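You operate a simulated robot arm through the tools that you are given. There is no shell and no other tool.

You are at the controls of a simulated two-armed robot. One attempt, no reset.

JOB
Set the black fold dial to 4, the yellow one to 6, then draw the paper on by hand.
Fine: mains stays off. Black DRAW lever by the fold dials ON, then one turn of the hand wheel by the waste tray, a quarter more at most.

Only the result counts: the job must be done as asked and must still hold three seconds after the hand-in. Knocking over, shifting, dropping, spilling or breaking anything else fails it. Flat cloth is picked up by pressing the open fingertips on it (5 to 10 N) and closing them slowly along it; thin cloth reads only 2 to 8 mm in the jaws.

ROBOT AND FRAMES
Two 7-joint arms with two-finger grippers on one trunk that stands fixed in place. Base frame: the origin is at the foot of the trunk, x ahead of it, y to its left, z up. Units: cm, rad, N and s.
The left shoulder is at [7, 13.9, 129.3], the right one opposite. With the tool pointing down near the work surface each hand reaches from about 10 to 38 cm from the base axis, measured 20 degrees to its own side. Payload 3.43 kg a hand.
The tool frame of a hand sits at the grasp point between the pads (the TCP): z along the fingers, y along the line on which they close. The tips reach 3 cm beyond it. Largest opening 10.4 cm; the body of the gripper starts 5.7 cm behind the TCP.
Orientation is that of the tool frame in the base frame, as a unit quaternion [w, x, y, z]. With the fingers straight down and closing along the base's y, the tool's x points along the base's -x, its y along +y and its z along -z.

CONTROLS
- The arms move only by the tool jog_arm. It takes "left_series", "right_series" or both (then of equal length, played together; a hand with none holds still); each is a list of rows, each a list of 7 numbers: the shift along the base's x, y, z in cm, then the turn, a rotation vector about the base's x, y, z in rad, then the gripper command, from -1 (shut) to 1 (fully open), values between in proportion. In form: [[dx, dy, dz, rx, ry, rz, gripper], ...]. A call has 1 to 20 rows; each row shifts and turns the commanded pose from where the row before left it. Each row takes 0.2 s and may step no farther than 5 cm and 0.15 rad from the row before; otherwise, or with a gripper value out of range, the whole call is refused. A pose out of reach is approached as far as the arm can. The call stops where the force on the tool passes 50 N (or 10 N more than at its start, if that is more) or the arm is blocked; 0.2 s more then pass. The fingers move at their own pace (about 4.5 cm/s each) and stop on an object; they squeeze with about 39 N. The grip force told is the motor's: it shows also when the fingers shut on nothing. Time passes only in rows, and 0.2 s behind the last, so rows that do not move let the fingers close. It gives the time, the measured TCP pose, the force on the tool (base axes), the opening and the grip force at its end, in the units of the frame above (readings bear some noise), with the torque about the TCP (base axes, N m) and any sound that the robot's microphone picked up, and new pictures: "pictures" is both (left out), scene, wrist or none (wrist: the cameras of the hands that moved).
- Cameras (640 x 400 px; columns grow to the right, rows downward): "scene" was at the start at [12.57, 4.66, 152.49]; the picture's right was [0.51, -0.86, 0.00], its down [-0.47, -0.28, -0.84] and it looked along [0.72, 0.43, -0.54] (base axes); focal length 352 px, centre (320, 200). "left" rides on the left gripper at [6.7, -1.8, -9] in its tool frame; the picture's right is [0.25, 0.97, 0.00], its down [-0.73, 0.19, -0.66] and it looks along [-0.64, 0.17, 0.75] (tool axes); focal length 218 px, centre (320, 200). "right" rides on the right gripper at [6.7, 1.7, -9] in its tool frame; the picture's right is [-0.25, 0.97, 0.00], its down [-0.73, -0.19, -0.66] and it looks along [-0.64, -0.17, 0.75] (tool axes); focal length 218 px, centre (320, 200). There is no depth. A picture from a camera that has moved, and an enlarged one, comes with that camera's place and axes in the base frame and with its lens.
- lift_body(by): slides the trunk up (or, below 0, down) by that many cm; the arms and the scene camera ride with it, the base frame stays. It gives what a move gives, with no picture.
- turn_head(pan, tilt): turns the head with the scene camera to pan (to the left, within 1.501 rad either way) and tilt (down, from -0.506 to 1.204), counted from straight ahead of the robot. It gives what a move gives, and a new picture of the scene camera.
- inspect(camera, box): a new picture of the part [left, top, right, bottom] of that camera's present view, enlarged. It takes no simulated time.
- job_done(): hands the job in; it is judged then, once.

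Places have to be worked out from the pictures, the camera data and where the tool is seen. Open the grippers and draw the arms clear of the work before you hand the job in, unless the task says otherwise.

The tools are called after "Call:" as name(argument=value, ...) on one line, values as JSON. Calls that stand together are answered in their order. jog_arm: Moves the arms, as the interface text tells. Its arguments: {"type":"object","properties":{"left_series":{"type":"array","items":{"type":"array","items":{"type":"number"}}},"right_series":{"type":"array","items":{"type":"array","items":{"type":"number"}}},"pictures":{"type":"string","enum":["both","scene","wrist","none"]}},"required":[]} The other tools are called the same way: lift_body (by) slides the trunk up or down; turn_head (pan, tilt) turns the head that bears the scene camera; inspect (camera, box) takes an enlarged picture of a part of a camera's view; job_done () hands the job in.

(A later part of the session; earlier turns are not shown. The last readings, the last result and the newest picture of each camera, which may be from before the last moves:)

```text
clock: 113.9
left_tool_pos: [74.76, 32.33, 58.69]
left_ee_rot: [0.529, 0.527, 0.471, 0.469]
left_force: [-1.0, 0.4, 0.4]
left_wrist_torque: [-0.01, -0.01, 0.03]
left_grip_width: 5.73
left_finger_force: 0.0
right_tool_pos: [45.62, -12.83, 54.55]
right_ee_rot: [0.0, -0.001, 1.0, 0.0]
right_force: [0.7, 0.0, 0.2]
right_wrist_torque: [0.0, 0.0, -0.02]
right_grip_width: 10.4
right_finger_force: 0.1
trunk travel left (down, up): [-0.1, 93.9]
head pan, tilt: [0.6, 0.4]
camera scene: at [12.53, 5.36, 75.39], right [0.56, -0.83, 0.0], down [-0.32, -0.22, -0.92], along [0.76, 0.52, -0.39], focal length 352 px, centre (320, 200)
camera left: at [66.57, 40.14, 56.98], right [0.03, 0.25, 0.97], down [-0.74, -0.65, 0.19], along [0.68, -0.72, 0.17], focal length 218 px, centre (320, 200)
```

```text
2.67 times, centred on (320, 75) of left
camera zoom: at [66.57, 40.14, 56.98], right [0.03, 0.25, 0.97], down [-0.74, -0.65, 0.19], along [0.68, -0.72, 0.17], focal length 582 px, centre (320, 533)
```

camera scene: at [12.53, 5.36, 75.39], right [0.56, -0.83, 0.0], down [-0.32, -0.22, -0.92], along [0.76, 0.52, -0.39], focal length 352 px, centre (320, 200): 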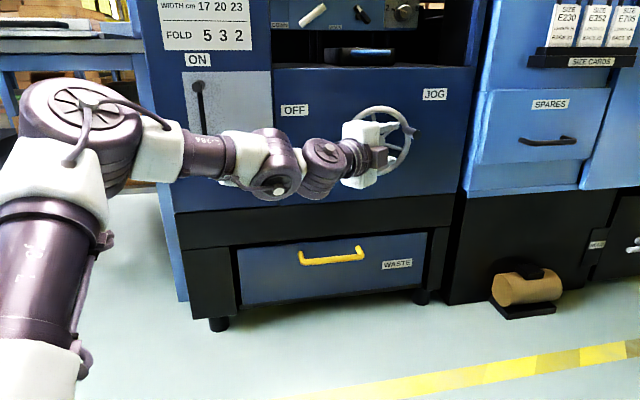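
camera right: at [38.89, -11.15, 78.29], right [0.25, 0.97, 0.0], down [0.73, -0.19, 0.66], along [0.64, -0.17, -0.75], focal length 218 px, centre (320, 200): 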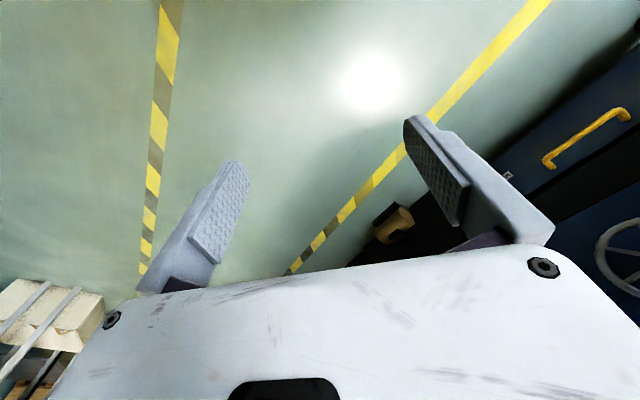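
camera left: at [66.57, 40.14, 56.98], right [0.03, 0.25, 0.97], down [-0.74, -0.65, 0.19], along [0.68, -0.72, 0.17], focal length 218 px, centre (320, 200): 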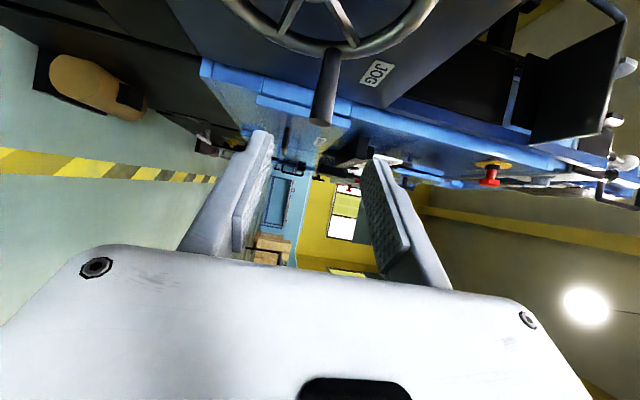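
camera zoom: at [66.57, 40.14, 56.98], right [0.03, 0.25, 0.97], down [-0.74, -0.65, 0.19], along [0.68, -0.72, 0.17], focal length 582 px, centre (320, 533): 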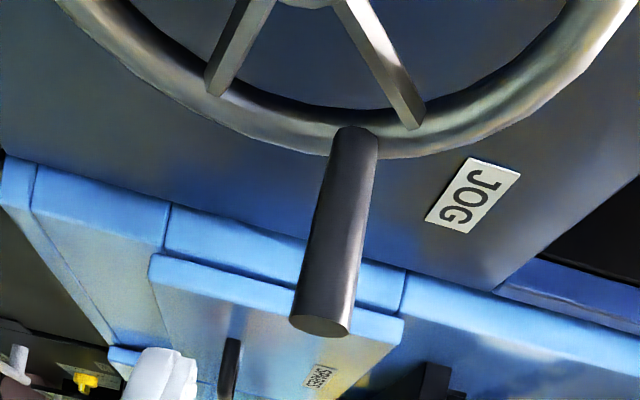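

The handle tip is at about [85.0, 30.3, 59.05]. I slide the open fingers onto it, 8.9 cm forward.

Call:
jog_arm(left_series=[[1.263, -0.111, 0.05, 0, 0, 0, 0.1], [1.263, -0.111, 0.05, 0, 0, 0, 0.1], [1.263, -0.111, 0.05, 0, 0, 0, 0.1], [1.263, -0.111, 0.05, 0, 0, 0, 0.1], [1.263, -0.111, 0.05, 0, 0, 0, 0.1], [1.263, -0.111, 0.05, 0, 0, 0, 0.1], [1.263, -0.111, 0.05, 0, 0, 0, 0.1]], pictures="both")

Call:
inspect(camera="left", box=[220, 50, 420, 220])

```text
clock: 115.5
left_tool_pos: [83.65, 31.73, 59.17]
left_ee_rot: [0.527, 0.527, 0.472, 0.47]
left_force: [0.2, 0.2, -0.6]
left_wrist_torque: [-0.02, 0.03, -0.01]
left_grip_width: 5.72
left_finger_force: 0.1
right_tool_pos: [45.6, -12.93, 54.48]
right_ee_rot: [0.0, -0.001, 1.0, 0.0]
right_force: [0.0, 0.8, 0.2]
right_wrist_torque: [0.01, -0.02, 0.01]
right_grip_width: 10.42
right_finger_force: 0.1
trunk travel left (down, up): [-0.1, 93.9]
head pan, tilt: [0.6, 0.4]
camera scene: at [12.54, 5.36, 75.39], right [0.56, -0.83, 0.0], down [-0.32, -0.22, -0.92], along [0.76, 0.52, -0.39], focal length 352 px, centre (320, 200)
camera left: at [75.45, 39.47, 57.35], right [0.03, 0.26, 0.97], down [-0.74, -0.65, 0.19], along [0.68, -0.72, 0.17], focal length 218 px, centre (320, 200)
```

scene: 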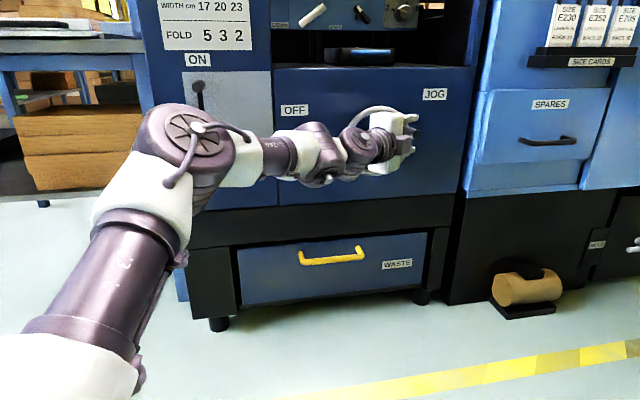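
left: 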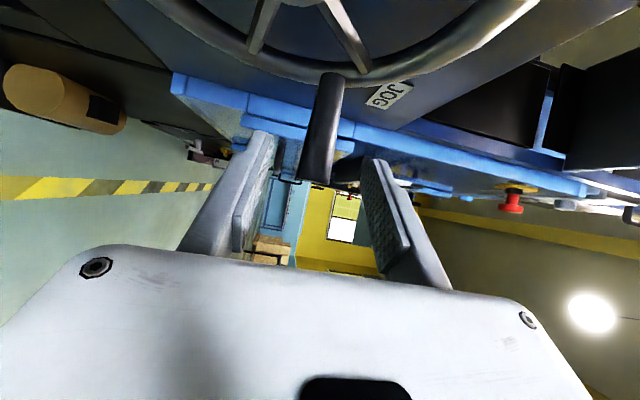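

```text
2.35 times, centred on (320, 135) of left
camera zoom: at [75.45, 39.47, 57.35], right [0.03, 0.26, 0.97], down [-0.74, -0.65, 0.19], along [0.68, -0.72, 0.17], focal length 514 px, centre (320, 353)
```

zoom: 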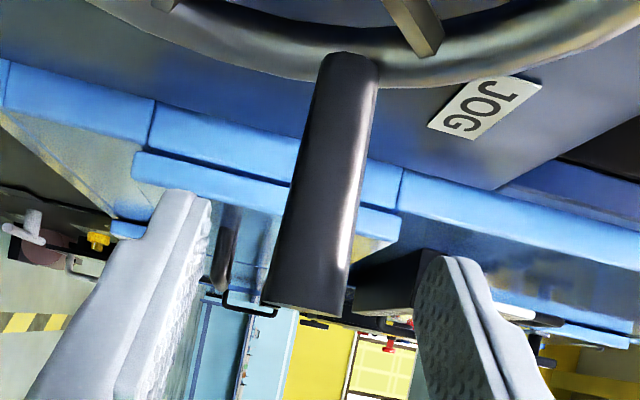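

The reach is fine now. The handle lies between the pads and about 2.5 cm beyond the TCP, so I go 0.4 cm further, narrow to the 2.3 cm cage and press the handle down toward 0°.

Call:
jog_arm(left_series=[[0.2, -0.02, -0.05, 0, 0, 0, -0.55], [0.2, -0.02, -0.05, 0, 0, 0, -0.55], [0, 0, 0, 0, 0, 0, -0.55], [0.15, -0.15, -0.7, 0, 0, 0, -0.55], [0.15, -0.15, -0.7, 0, 0, 0, -0.55], [0.05, -0.05, -0.8, 0, 0, 0, -0.55]], pictures="both")

Call:
inspect(camera="scene", box=[320, 90, 440, 210])

Call:
inspect(camera="left", box=[220, 50, 420, 220])

```text
clock: 116.9
left_tool_pos: [84.4, 31.33, 56.68]
left_ee_rot: [0.528, 0.528, 0.472, 0.469]
left_force: [0.0, 1.0, -0.2]
left_wrist_torque: [-0.01, 0.02, -0.01]
left_grip_width: 2.36
left_finger_force: 0.4
right_tool_pos: [45.58, -12.82, 54.58]
right_ee_rot: [0.0, 0.0, 1.0, 0.0]
right_force: [0.3, -0.4, -0.2]
right_wrist_torque: [-0.02, -0.01, -0.03]
right_grip_width: 10.41
right_finger_force: 0.0
trunk travel left (down, up): [-0.1, 93.9]
head pan, tilt: [0.6, 0.4]
camera scene: at [12.54, 5.35, 75.39], right [0.56, -0.83, 0.0], down [-0.32, -0.22, -0.92], along [0.76, 0.52, -0.39], focal length 352 px, centre (320, 200)
camera left: at [76.22, 39.05, 54.92], right [0.03, 0.25, 0.97], down [-0.74, -0.65, 0.19], along [0.68, -0.72, 0.17], focal length 218 px, centre (320, 200)
```

scene: 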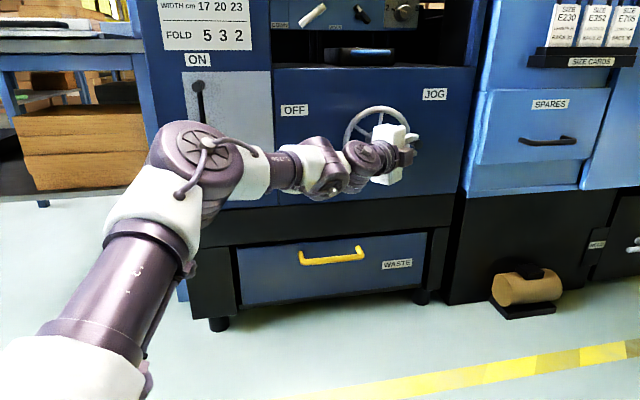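
left: 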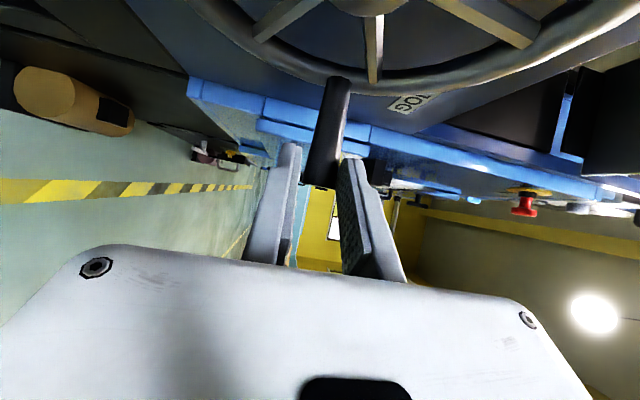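

```text
3.33 times, centred on (380, 150) of scene
camera zoom: at [12.54, 5.35, 75.39], right [0.56, -0.83, 0.0], down [-0.32, -0.22, -0.92], along [0.76, 0.52, -0.39], focal length 1174 px, centre (120, 367)
```

zoom: 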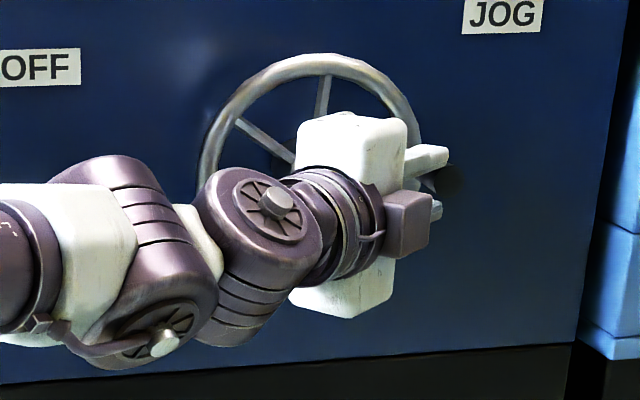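

```text
2.35 times, centred on (320, 135) of left
camera zoom: at [76.22, 39.05, 54.92], right [0.03, 0.25, 0.97], down [-0.74, -0.65, 0.19], along [0.68, -0.72, 0.17], focal length 514 px, centre (320, 353)
```

zoom: 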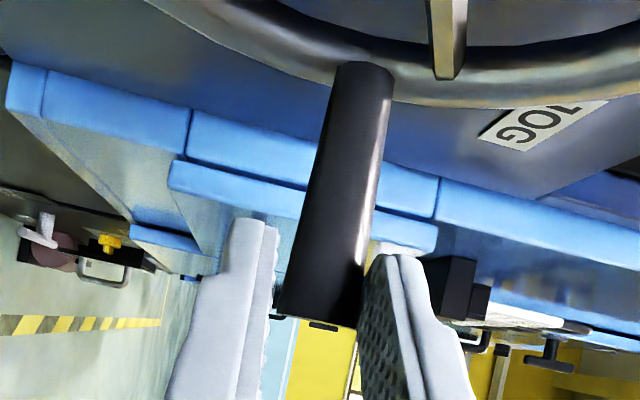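

The wheel follows with almost no force and no reach limits, and the handle is at about 7°. I continue down past the right side to about −30°.

Call:
jog_arm(left_series=[[0, 0, -0.85, 0, 0, 0, -0.55], [-0.02, 0.02, -0.85, 0, 0, 0, -0.55], [-0.05, 0.05, -0.85, 0, 0, 0, -0.55], [-0.2, 0.2, -0.82, 0, 0, 0, -0.55], [-0.25, 0.25, -0.8, 0, 0, 0, -0.55]], pictures="both")

Call:
inspect(camera="scene", box=[320, 90, 440, 210])

Call:
inspect(camera="left", box=[220, 50, 420, 220])

```text
clock: 118.1
left_tool_pos: [83.75, 31.84, 52.56]
left_ee_rot: [0.528, 0.527, 0.472, 0.469]
left_force: [0.3, 0.7, 0.1]
left_wrist_torque: [0.01, 0.0, -0.01]
left_grip_width: 2.37
left_finger_force: 0.3
right_tool_pos: [45.58, -12.8, 54.62]
right_ee_rot: [0.0, 0.0, 1.0, 0.0]
right_force: [0.0, -0.5, 0.5]
right_wrist_torque: [0.01, -0.03, 0.0]
right_grip_width: 10.42
right_finger_force: 0.1
trunk travel left (down, up): [-0.1, 93.9]
head pan, tilt: [0.6, 0.4]
camera scene: at [12.53, 5.35, 75.39], right [0.56, -0.83, 0.0], down [-0.32, -0.22, -0.92], along [0.76, 0.52, -0.39], focal length 352 px, centre (320, 200)
camera left: at [75.64, 39.58, 50.8], right [0.03, 0.26, 0.97], down [-0.74, -0.65, 0.19], along [0.68, -0.72, 0.17], focal length 218 px, centre (320, 200)
```

scene: 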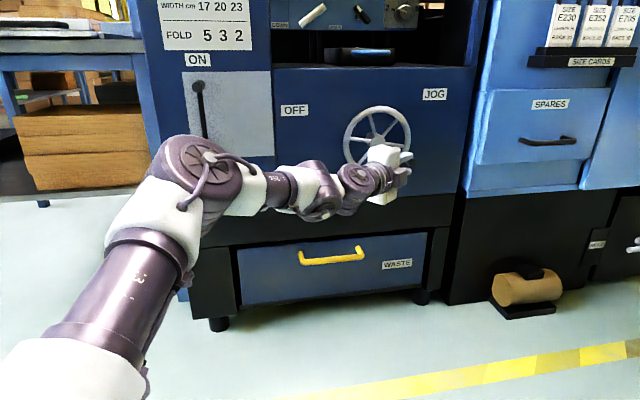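
left: 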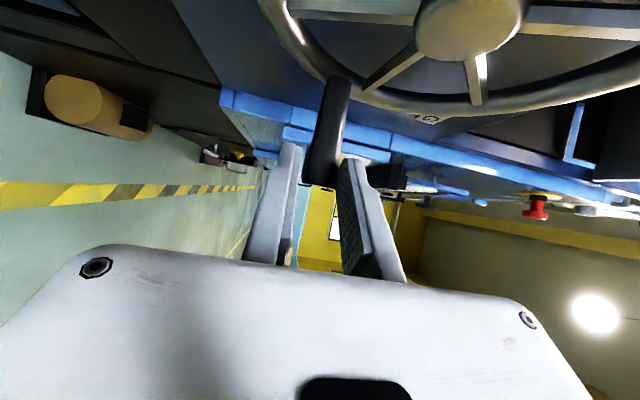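

```text
3.33 times, centred on (380, 150) of scene
camera zoom: at [12.53, 5.35, 75.39], right [0.56, -0.83, 0.0], down [-0.32, -0.22, -0.92], along [0.76, 0.52, -0.39], focal length 1174 px, centre (120, 367)
```

zoom: 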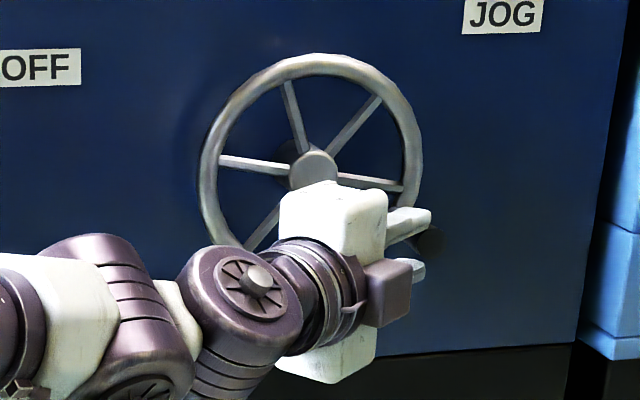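

```text
2.35 times, centred on (320, 135) of left
camera zoom: at [75.64, 39.58, 50.8], right [0.03, 0.26, 0.97], down [-0.74, -0.65, 0.19], along [0.68, -0.72, 0.17], focal length 514 px, centre (320, 353)
```

zoom: 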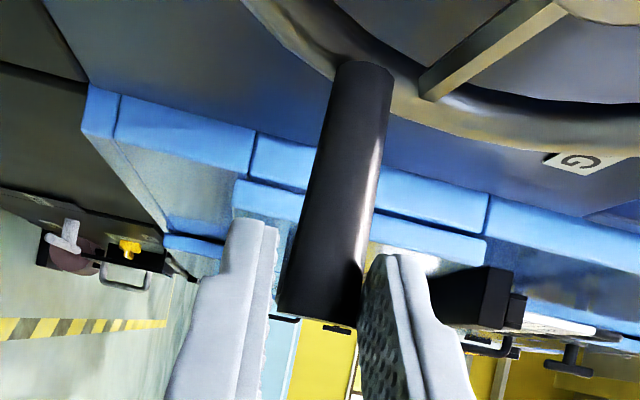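

The handle is at about −29° and all is smooth. I continue to about −60°.

Call:
jog_arm(left_series=[[-0.33, 0.33, -0.75, 0, 0, 0, -0.55], [-0.4, 0.4, -0.7, 0, 0, 0, -0.55], [-0.47, 0.47, -0.6, 0, 0, 0, -0.55], [-0.51, 0.51, -0.5, 0, 0, 0, -0.55]], pictures="both")

Call:
inspect(camera="scene", box=[320, 90, 440, 210])

Call:
inspect(camera="left", box=[220, 50, 420, 220])

```text
clock: 119.1
left_tool_pos: [82.14, 33.47, 50.16]
left_ee_rot: [0.528, 0.527, 0.472, 0.469]
left_force: [0.9, 0.1, 1.1]
left_wrist_torque: [-0.01, 0.01, 0.02]
left_grip_width: 2.39
left_finger_force: 0.9
right_tool_pos: [45.72, -12.87, 54.54]
right_ee_rot: [0.0, 0.001, 1.0, 0.0]
right_force: [-0.8, -0.1, 0.2]
right_wrist_torque: [0.01, -0.01, -0.03]
right_grip_width: 10.41
right_finger_force: 0.1
trunk travel left (down, up): [-0.1, 93.9]
head pan, tilt: [0.6, 0.4]
camera scene: at [12.53, 5.35, 75.39], right [0.56, -0.83, 0.0], down [-0.32, -0.22, -0.92], along [0.76, 0.52, -0.39], focal length 352 px, centre (320, 200)
camera left: at [74.04, 41.3, 48.3], right [0.03, 0.25, 0.97], down [-0.74, -0.65, 0.19], along [0.68, -0.72, 0.17], focal length 218 px, centre (320, 200)
```

scene: 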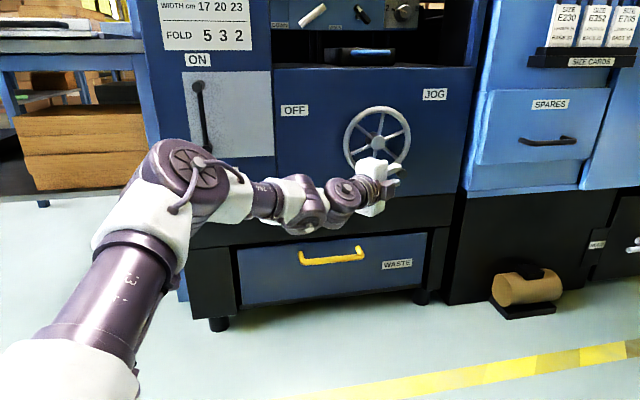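
left: 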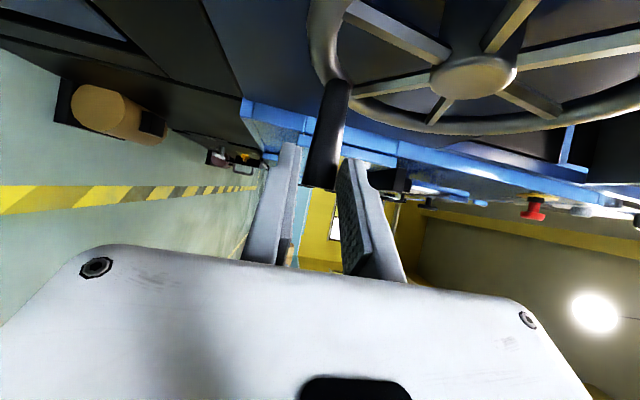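

```text
3.33 times, centred on (380, 150) of scene
camera zoom: at [12.53, 5.35, 75.39], right [0.56, -0.83, 0.0], down [-0.32, -0.22, -0.92], along [0.76, 0.52, -0.39], focal length 1174 px, centre (120, 367)
```

zoom: 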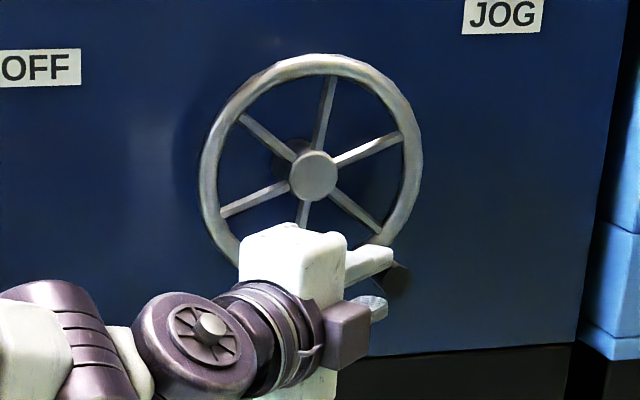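

```text
2.35 times, centred on (320, 135) of left
camera zoom: at [74.04, 41.3, 48.3], right [0.03, 0.25, 0.97], down [-0.74, -0.65, 0.19], along [0.68, -0.72, 0.17], focal length 514 px, centre (320, 353)
```

zoom: 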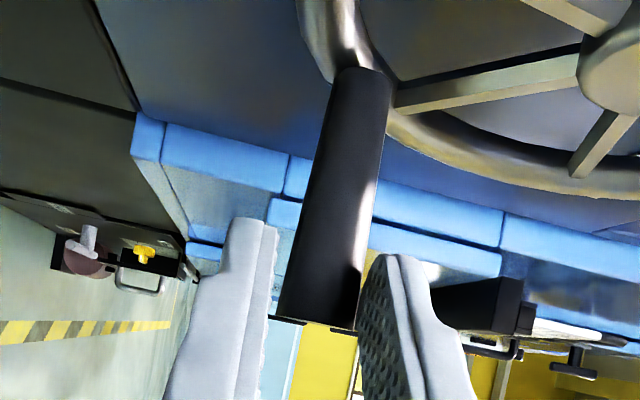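

The handle is at about −59°, so 174° has been turned. Along the bottom the motion is sideways, so I squeeze the handle now and carry it left through the lowest point.

Call:
jog_arm(left_series=[[0, 0, 0.15, 0, 0, 0, -1], [0, 0, 0, 0, 0, 0, -1], [0, 0, 0, 0, 0, 0, -1], [-0.42, 0.42, -0.318, 0, 0, 0, -1], [-0.441, 0.441, -0.257, 0, 0, 0, -1], [-0.457, 0.457, -0.194, 0, 0, 0, -1], [-0.469, 0.469, -0.128, 0, 0, 0, -1], [-0.475, 0.475, -0.061, 0, 0, 0, -1]], pictures="both")

Call:
inspect(camera="scene", box=[320, 90, 440, 210])

Call:
inspect(camera="left", box=[220, 50, 420, 220])

```text
clock: 120.9
left_tool_pos: [79.92, 35.77, 49.19]
left_ee_rot: [0.528, 0.528, 0.472, 0.469]
left_force: [3.8, 0.3, 0.9]
left_wrist_torque: [0.0, 0.06, 0.14]
left_grip_width: 1.77
left_finger_force: 45.0
right_tool_pos: [45.57, -12.76, 54.58]
right_ee_rot: [-0.001, 0.0, 1.0, -0.001]
right_force: [0.5, 0.7, -0.4]
right_wrist_torque: [-0.03, -0.02, 0.03]
right_grip_width: 10.39
right_finger_force: 0.0
trunk travel left (down, up): [-0.1, 93.9]
head pan, tilt: [0.6, 0.4]
camera scene: at [12.54, 5.36, 75.38], right [0.56, -0.83, 0.0], down [-0.32, -0.22, -0.92], along [0.76, 0.52, -0.39], focal length 352 px, centre (320, 200)
camera left: at [71.78, 43.57, 47.43], right [0.03, 0.25, 0.97], down [-0.74, -0.65, 0.2], along [0.68, -0.72, 0.17], focal length 218 px, centre (320, 200)
```

scene: 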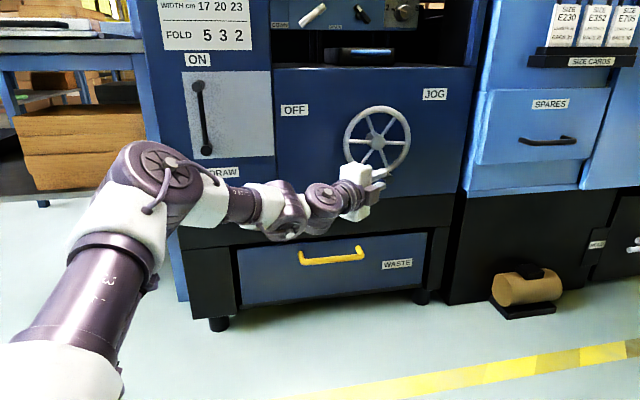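
left: 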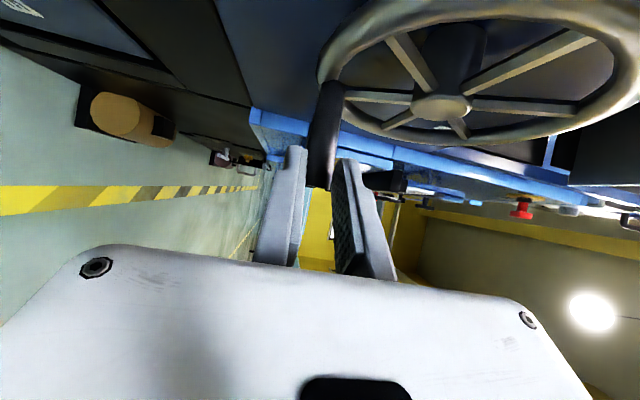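

```text
3.33 times, centred on (380, 150) of scene
camera zoom: at [12.54, 5.36, 75.38], right [0.56, -0.83, 0.0], down [-0.32, -0.22, -0.92], along [0.76, 0.52, -0.39], focal length 1174 px, centre (120, 367)
```

zoom: 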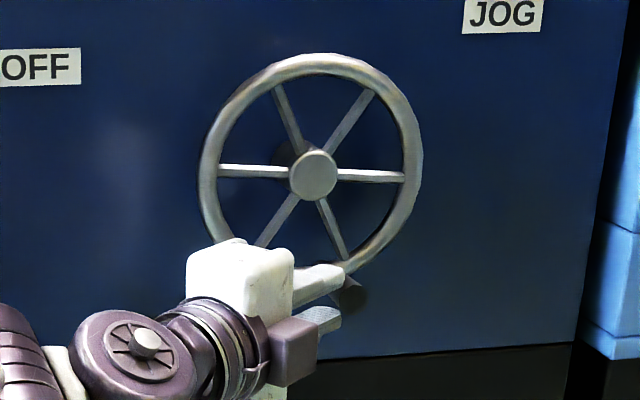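

```text
2.35 times, centred on (320, 135) of left
camera zoom: at [71.78, 43.57, 47.43], right [0.03, 0.25, 0.97], down [-0.74, -0.65, 0.2], along [0.68, -0.72, 0.17], focal length 514 px, centre (320, 353)
```

zoom: 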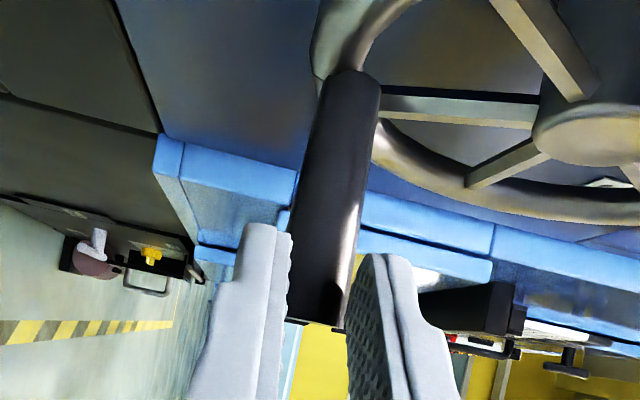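

The handle is at the bottom (about −85°), following well. I continue left and up to about −120°.

Call:
jog_arm(left_series=[[-0.477, 0.477, 0.006, 0, 0, 0, -1], [-0.474, 0.474, 0.074, 0, 0, 0, -1], [-0.467, 0.467, 0.14, 0, 0, 0, -1], [-0.455, 0.455, 0.205, 0, 0, 0, -1], [-0.438, 0.438, 0.269, 0, 0, 0, -1], [-0.417, 0.417, 0.329, 0, 0, 0, -1]], pictures="both")

Call:
inspect(camera="scene", box=[320, 90, 440, 210])

Call:
inspect(camera="left", box=[220, 50, 420, 220])

```text
clock: 122.3
left_tool_pos: [77.2, 38.46, 50.28]
left_ee_rot: [0.529, 0.527, 0.472, 0.469]
left_force: [0.7, 0.0, 0.6]
left_wrist_torque: [-0.01, 0.0, 0.03]
left_grip_width: 0.01
left_finger_force: 34.8
right_tool_pos: [45.5, -12.92, 54.47]
right_ee_rot: [0.0, 0.001, 1.0, 0.0]
right_force: [-0.1, -0.1, -0.7]
right_wrist_torque: [0.03, -0.03, 0.01]
right_grip_width: 10.39
right_finger_force: 0.1
trunk travel left (down, up): [-0.1, 93.9]
head pan, tilt: [0.6, 0.4]
camera scene: at [12.54, 5.35, 75.39], right [0.56, -0.83, 0.0], down [-0.32, -0.22, -0.92], along [0.76, 0.52, -0.39], focal length 352 px, centre (320, 200)
camera left: at [69.0, 46.33, 48.59], right [0.03, 0.25, 0.97], down [-0.74, -0.65, 0.19], along [0.68, -0.72, 0.17], focal length 218 px, centre (320, 200)
```

scene: 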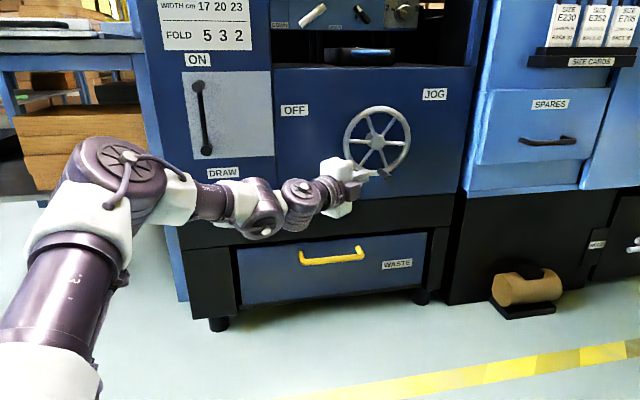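
left: 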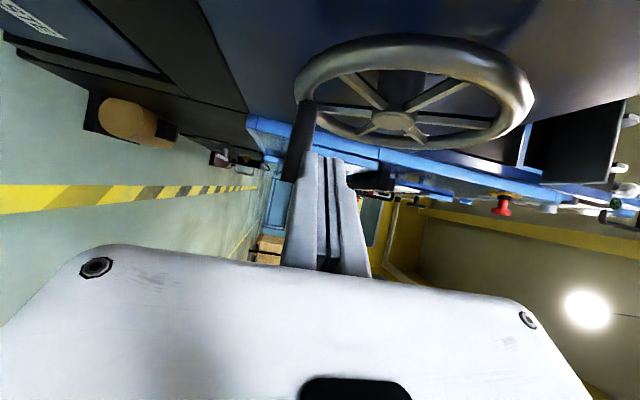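

```text
3.33 times, centred on (380, 150) of scene
camera zoom: at [12.54, 5.35, 75.39], right [0.56, -0.83, 0.0], down [-0.32, -0.22, -0.92], along [0.76, 0.52, -0.39], focal length 1174 px, centre (120, 367)
```

zoom: 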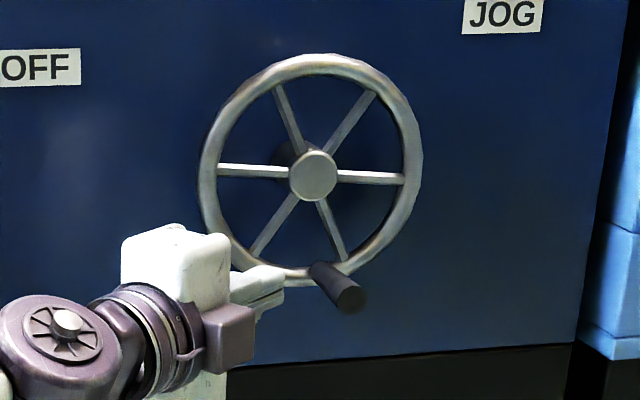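

```text
2.35 times, centred on (320, 135) of left
camera zoom: at [69.0, 46.33, 48.59], right [0.03, 0.25, 0.97], down [-0.74, -0.65, 0.19], along [0.68, -0.72, 0.17], focal length 514 px, centre (320, 353)
```

zoom: 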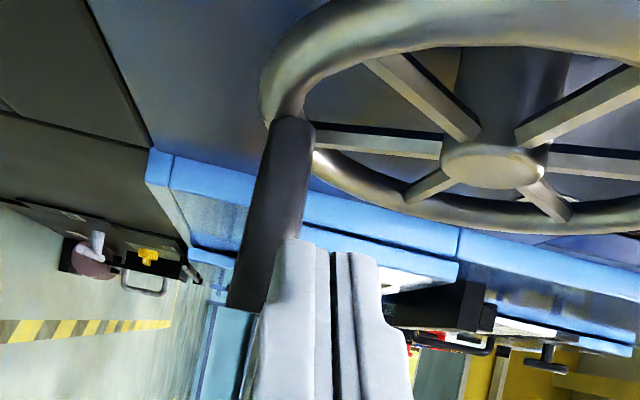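

The handle slipped off the fingertips at about −84°, where it was held too near the tips, and the wheel stayed put. I reopen, go back on with the handle deeper between the pads (about 0.8 cm beyond the TCP) and regrip.

Call:
jog_arm(left_series=[[0, 0, -0.2, 0, 0, 0, 0.1], [0, 0, -0.3, 0, 0, 0, 0.1], [0, 0, -0.3, 0, 0, 0, 0.1], [0, 0, 0, 0, 0, 0, 0.1], [1.0, -0.8, 0, 0, 0, 0, 0.1], [1.0, -0.8, 0, 0, 0, 0, 0.1], [1.0, -0.8, 0, 0, 0, 0, 0.1], [1.0, -0.8, 0, 0, 0, 0, 0.1], [0.3, -0.26, 0, 0, 0, 0, 0.1]], pictures="both")

Call:
inspect(camera="left", box=[220, 70, 420, 240])

```text
clock: 124.3
left_tool_pos: [81.54, 34.96, 49.52]
left_ee_rot: [0.528, 0.526, 0.472, 0.47]
left_force: [-0.4, -0.3, 0.2]
left_wrist_torque: [0.01, 0.0, 0.03]
left_grip_width: 5.72
left_finger_force: 0.1
right_tool_pos: [45.68, -12.82, 54.69]
right_ee_rot: [0.0, -0.001, 1.0, 0.0]
right_force: [0.2, -0.6, 0.3]
right_wrist_torque: [0.0, 0.01, -0.02]
right_grip_width: 10.4
right_finger_force: 0.0
trunk travel left (down, up): [-0.1, 93.9]
head pan, tilt: [0.6, 0.4]
camera scene: at [12.53, 5.36, 75.39], right [0.56, -0.83, 0.0], down [-0.32, -0.22, -0.92], along [0.76, 0.52, -0.39], focal length 352 px, centre (320, 200)
camera left: at [73.39, 42.83, 47.71], right [0.03, 0.26, 0.97], down [-0.74, -0.65, 0.19], along [0.68, -0.72, 0.17], focal length 218 px, centre (320, 200)
```

scene: 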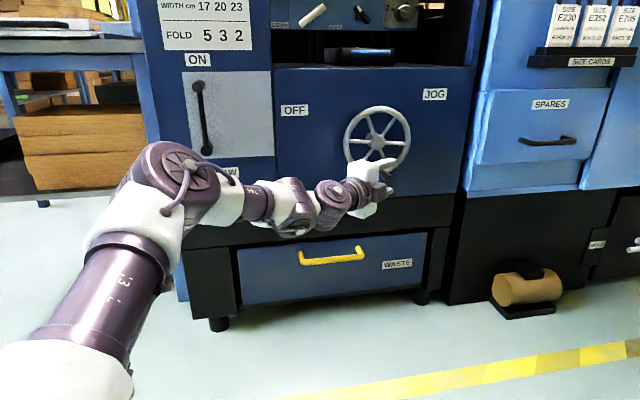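
left: 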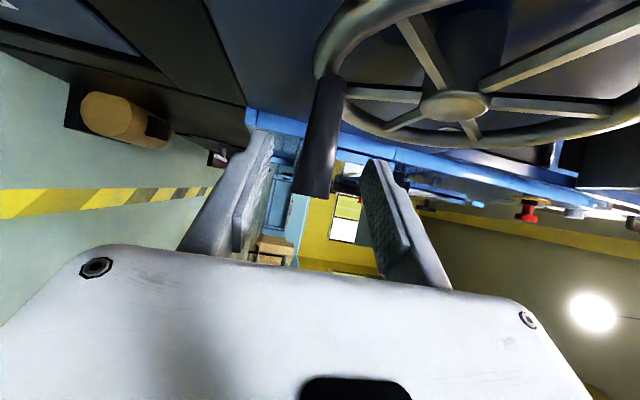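

```text
2.35 times, centred on (320, 155) of left
camera zoom: at [73.39, 42.83, 47.71], right [0.03, 0.26, 0.97], down [-0.74, -0.65, 0.19], along [0.68, -0.72, 0.17], focal length 514 px, centre (320, 306)
```

zoom: 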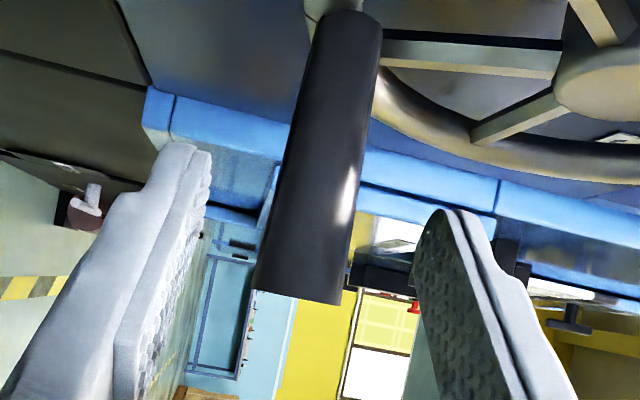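

The handle is deep between the pads now (about 0.7 cm beyond the TCP), 0.35 cm low. I lower by 0.3 cm and close.

Call:
jog_arm(left_series=[[0, 0, -0.3, 0, 0, 0, -0.2], [0, 0, 0, 0, 0, 0, -0.6], [0, 0, 0, 0, 0, 0, -1], [0, 0, 0, 0, 0, 0, -1], [0, 0, 0, 0, 0, 0, -1], [0, 0, 0, 0, 0, 0, -1], [-0.476, 0.476, -0.037, 0, 0, 0, -1], [-0.477, 0.477, 0.03, 0, 0, 0, -1]], pictures="both")

Call:
inspect(camera="scene", box=[320, 90, 440, 210])

Call:
inspect(camera="left", box=[220, 70, 420, 240])

```text
clock: 126.1
left_tool_pos: [80.57, 35.91, 49.11]
left_ee_rot: [0.528, 0.528, 0.472, 0.469]
left_force: [8.6, 0.8, -0.6]
left_wrist_torque: [0.44, -0.04, -0.16]
left_grip_width: 1.87
left_finger_force: 45.1
right_tool_pos: [45.65, -12.95, 54.64]
right_ee_rot: [-0.001, 0.001, 1.0, -0.001]
right_force: [0.0, -0.4, 0.2]
right_wrist_torque: [-0.01, 0.02, 0.03]
right_grip_width: 10.38
right_finger_force: 0.1
trunk travel left (down, up): [-0.1, 93.9]
head pan, tilt: [0.6, 0.4]
camera scene: at [12.6, 5.35, 75.38], right [0.56, -0.83, 0.0], down [-0.32, -0.22, -0.92], along [0.76, 0.52, -0.39], focal length 352 px, centre (320, 200)
camera left: at [72.47, 43.75, 47.36], right [0.03, 0.25, 0.97], down [-0.74, -0.65, 0.19], along [0.68, -0.72, 0.17], focal length 218 px, centre (320, 200)
```

scene: 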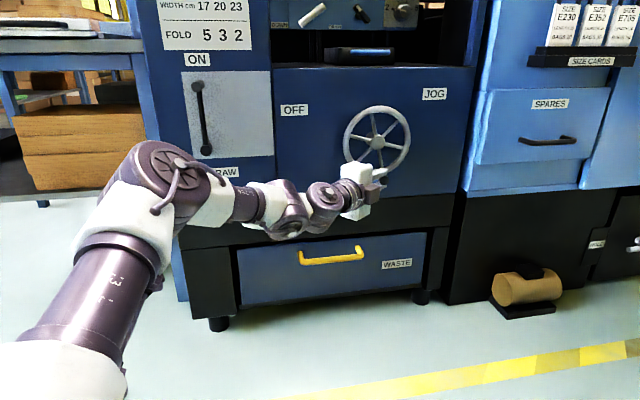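
left: 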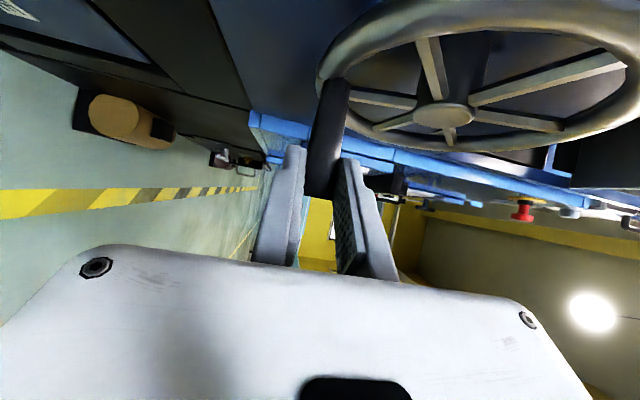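

```text
3.33 times, centred on (380, 150) of scene
camera zoom: at [12.6, 5.35, 75.38], right [0.56, -0.83, 0.0], down [-0.32, -0.22, -0.92], along [0.76, 0.52, -0.39], focal length 1174 px, centre (120, 367)
```

zoom: 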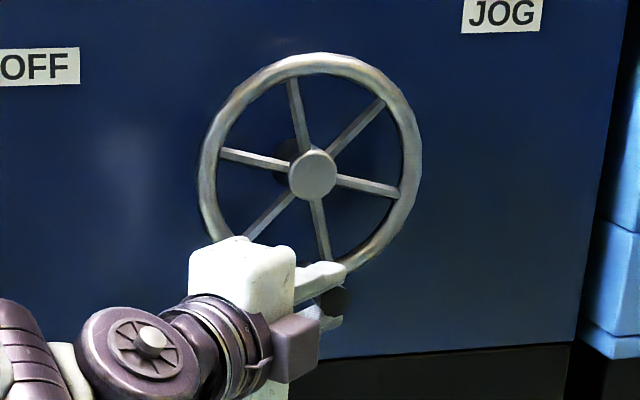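

```text
2.35 times, centred on (320, 155) of left
camera zoom: at [72.47, 43.75, 47.36], right [0.03, 0.25, 0.97], down [-0.74, -0.65, 0.19], along [0.68, -0.72, 0.17], focal length 514 px, centre (320, 306)
```

zoom: 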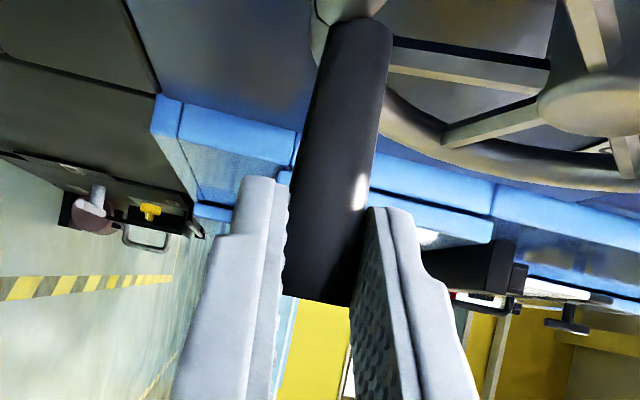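

The wheel follows again. I carry on left and upward.

Call:
jog_arm(left_series=[[-0.472, 0.472, 0.098, 0, 0, 0, -1], [-0.463, 0.463, 0.163, 0, 0, 0, -1], [-0.449, 0.449, 0.228, 0, 0, 0, -1]], pictures="both")

Call:
inspect(camera="scene", box=[320, 90, 440, 210])

Call:
inspect(camera="left", box=[220, 70, 420, 240])

```text
clock: 126.9
left_tool_pos: [79.23, 37.42, 49.4]
left_ee_rot: [0.528, 0.529, 0.472, 0.468]
left_force: [3.1, -0.5, -6.6]
left_wrist_torque: [0.47, -0.07, 0.26]
left_grip_width: 1.87
left_finger_force: 45.1
right_tool_pos: [45.65, -12.86, 54.47]
right_ee_rot: [0.0, -0.001, 1.0, 0.001]
right_force: [-0.5, 0.4, -0.2]
right_wrist_torque: [0.04, 0.01, -0.01]
right_grip_width: 10.37
right_finger_force: 0.0
trunk travel left (down, up): [-0.1, 93.9]
head pan, tilt: [0.6, 0.4]
camera scene: at [12.61, 5.38, 75.36], right [0.56, -0.83, 0.0], down [-0.32, -0.22, -0.92], along [0.76, 0.52, -0.39], focal length 352 px, centre (320, 200)
camera left: at [71.01, 45.18, 47.7], right [0.03, 0.25, 0.97], down [-0.73, -0.65, 0.2], along [0.68, -0.72, 0.16], focal length 218 px, centre (320, 200)
```

scene: 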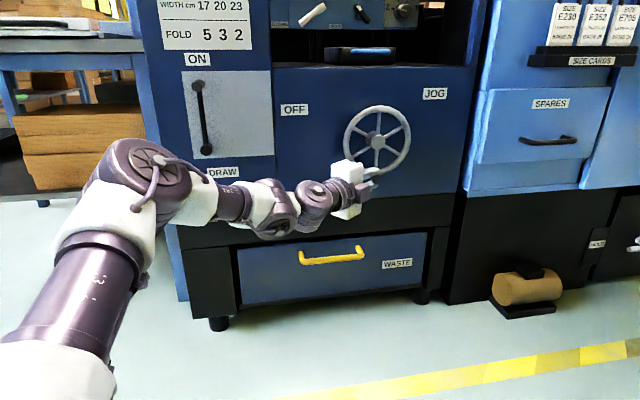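
left: 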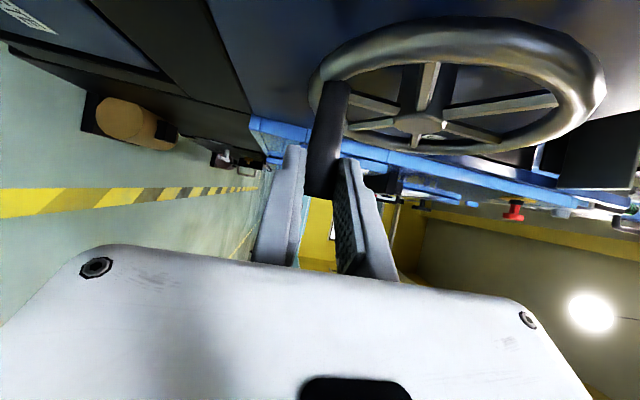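

```text
3.33 times, centred on (380, 150) of scene
camera zoom: at [12.61, 5.38, 75.36], right [0.56, -0.83, 0.0], down [-0.32, -0.22, -0.92], along [0.76, 0.52, -0.39], focal length 1174 px, centre (120, 367)
```

zoom: 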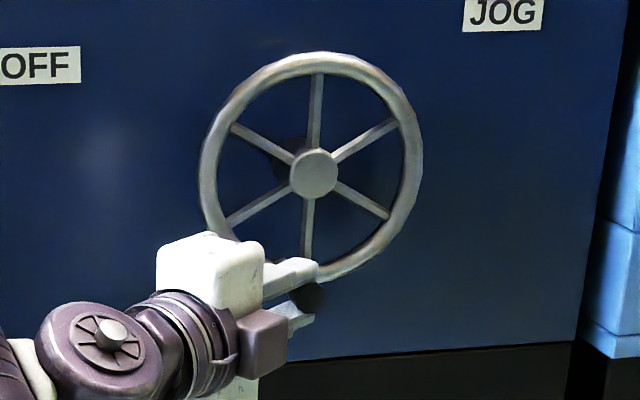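

```text
2.35 times, centred on (320, 155) of left
camera zoom: at [71.01, 45.18, 47.7], right [0.03, 0.25, 0.97], down [-0.73, -0.65, 0.2], along [0.68, -0.72, 0.16], focal length 514 px, centre (320, 306)
```

zoom: 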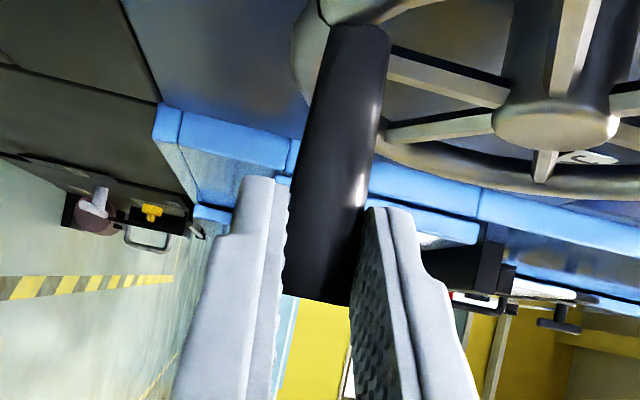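

No slip. From the spokes the total turn is now about 222° and the handle is at about −107°. I continue up the left side.

Call:
jog_arm(left_series=[[-0.452, 0.452, 0.231, 0, 0, 0, -1], [-0.433, 0.433, 0.294, 0, 0, 0, -1], [-0.41, 0.41, 0.354, 0, 0, 0, -1], [-0.384, 0.384, 0.41, 0, 0, 0, -1], [-0.353, 0.353, 0.462, 0, 0, 0, -1]], pictures="both")

Call:
inspect(camera="scene", box=[320, 90, 440, 210])

Call:
inspect(camera="left", box=[220, 70, 420, 240])

```text
clock: 128.1
left_tool_pos: [76.99, 39.62, 51.07]
left_ee_rot: [0.527, 0.528, 0.473, 0.468]
left_force: [-12.7, -2.2, -17.6]
left_wrist_torque: [0.44, 0.47, -0.16]
left_grip_width: 1.85
left_finger_force: 44.8
right_tool_pos: [45.61, -12.68, 54.37]
right_ee_rot: [-0.001, 0.0, 1.0, 0.0]
right_force: [0.1, 0.6, 0.4]
right_wrist_torque: [0.0, 0.01, -0.01]
right_grip_width: 10.4
right_finger_force: 0.0
trunk travel left (down, up): [-0.1, 93.9]
head pan, tilt: [0.6, 0.4]
camera scene: at [12.63, 5.44, 75.35], right [0.57, -0.82, 0.0], down [-0.32, -0.22, -0.92], along [0.76, 0.52, -0.39], focal length 352 px, centre (320, 200)
camera left: at [68.86, 47.33, 49.24], right [0.04, 0.26, 0.97], down [-0.73, -0.65, 0.2], along [0.68, -0.72, 0.16], focal length 218 px, centre (320, 200)
```

scene: 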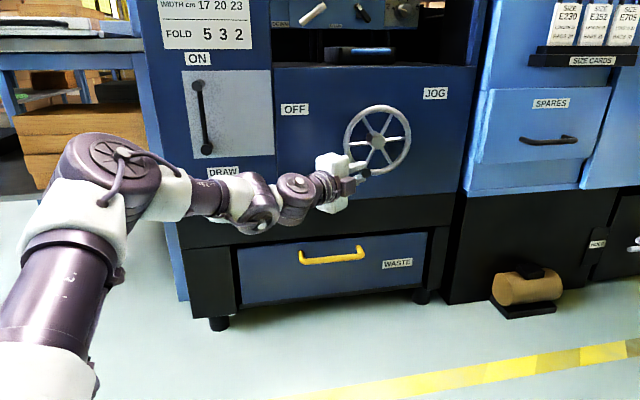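
left: 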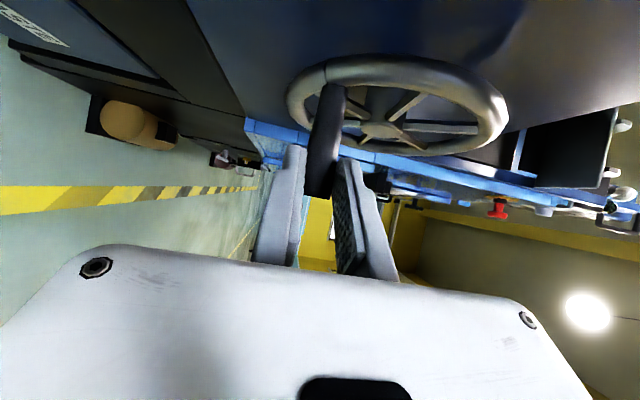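

```text
3.33 times, centred on (380, 150) of scene
camera zoom: at [12.63, 5.44, 75.35], right [0.57, -0.82, 0.0], down [-0.32, -0.22, -0.92], along [0.76, 0.52, -0.39], focal length 1174 px, centre (120, 367)
```

zoom: 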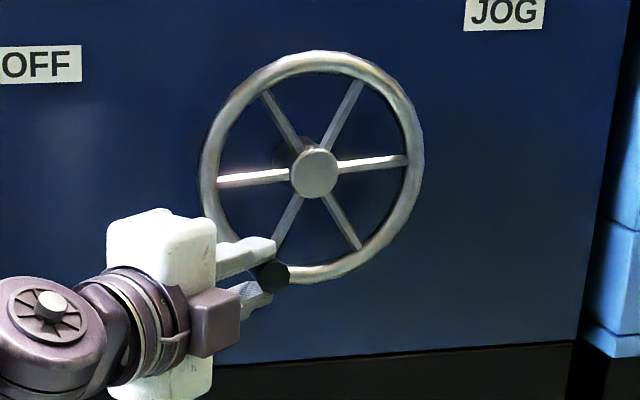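

```text
2.35 times, centred on (320, 155) of left
camera zoom: at [68.86, 47.33, 49.24], right [0.04, 0.26, 0.97], down [-0.73, -0.65, 0.2], along [0.68, -0.72, 0.16], focal length 514 px, centre (320, 306)
```

zoom: 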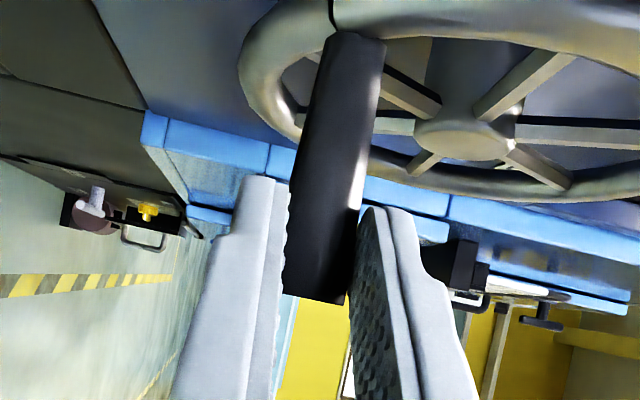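

About 248° turned and the handle is at about −133°. The radial load of about 18 N points outward, so my circle is slightly small here. I shift the path outward by 0.3 cm and go on.

Call:
jog_arm(left_series=[[-0.53, 0.39, 0.29, 0, 0, 0, -1], [-0.281, 0.281, 0.553, 0, 0, 0, -1], [-0.24, 0.24, 0.59, 0, 0, 0, -1], [-0.198, 0.198, 0.622, 0, 0, 0, -1]], pictures="both")

Call:
inspect(camera="scene", box=[320, 90, 440, 210])

Call:
inspect(camera="left", box=[220, 70, 420, 240])

```text
clock: 129.1
left_tool_pos: [76.02, 40.72, 53.49]
left_ee_rot: [0.529, 0.526, 0.472, 0.469]
left_force: [-9.8, 1.6, -9.1]
left_wrist_torque: [0.34, 0.17, 0.09]
left_grip_width: 1.86
left_finger_force: 44.9
right_tool_pos: [45.49, -12.79, 54.6]
right_ee_rot: [-0.001, 0.0, 1.0, -0.001]
right_force: [-0.7, 0.0, 0.5]
right_wrist_torque: [-0.01, 0.0, 0.01]
right_grip_width: 10.39
right_finger_force: 0.0
trunk travel left (down, up): [-0.1, 93.9]
head pan, tilt: [0.6, 0.4]
camera scene: at [12.57, 5.41, 75.39], right [0.56, -0.83, 0.0], down [-0.32, -0.22, -0.92], along [0.76, 0.52, -0.39], focal length 352 px, centre (320, 200)
camera left: at [67.77, 48.43, 51.74], right [0.03, 0.26, 0.97], down [-0.74, -0.65, 0.19], along [0.68, -0.72, 0.17], focal length 218 px, centre (320, 200)
```

scene: 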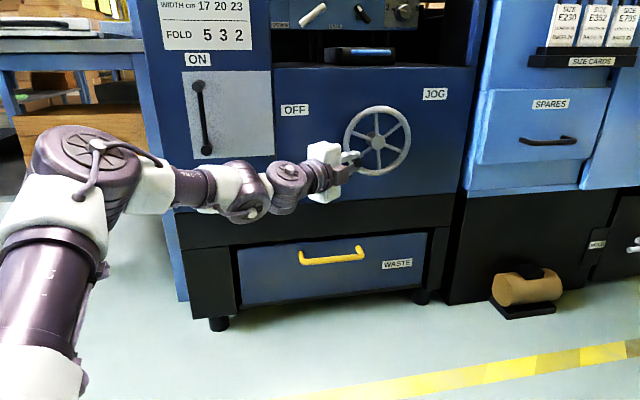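
left: 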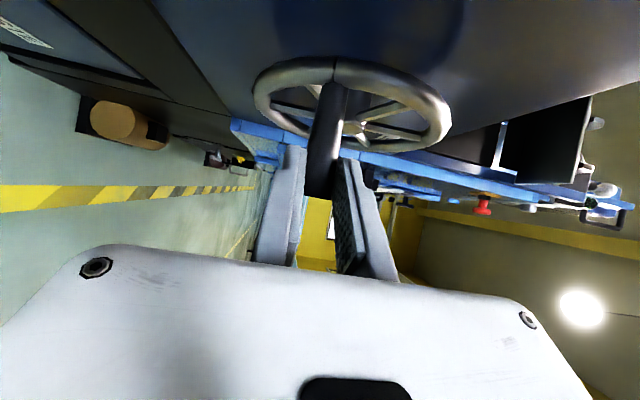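

```text
3.33 times, centred on (380, 150) of scene
camera zoom: at [12.57, 5.41, 75.39], right [0.56, -0.83, 0.0], down [-0.32, -0.22, -0.92], along [0.76, 0.52, -0.39], focal length 1174 px, centre (120, 367)
```

zoom: 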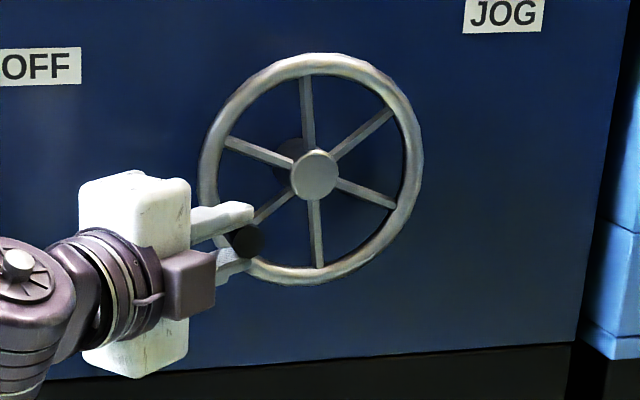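

```text
2.35 times, centred on (320, 155) of left
camera zoom: at [67.77, 48.43, 51.74], right [0.03, 0.26, 0.97], down [-0.74, -0.65, 0.19], along [0.68, -0.72, 0.17], focal length 514 px, centre (320, 306)
```

zoom: 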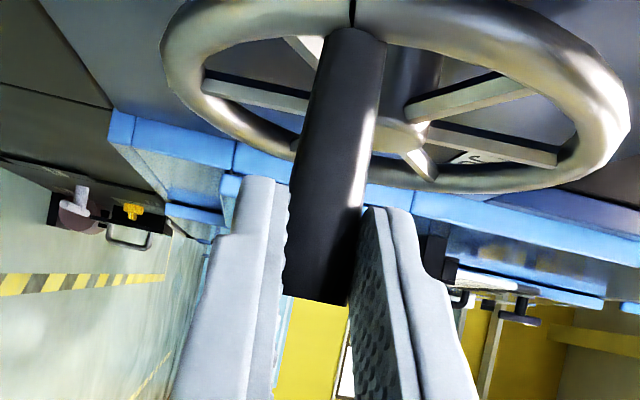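

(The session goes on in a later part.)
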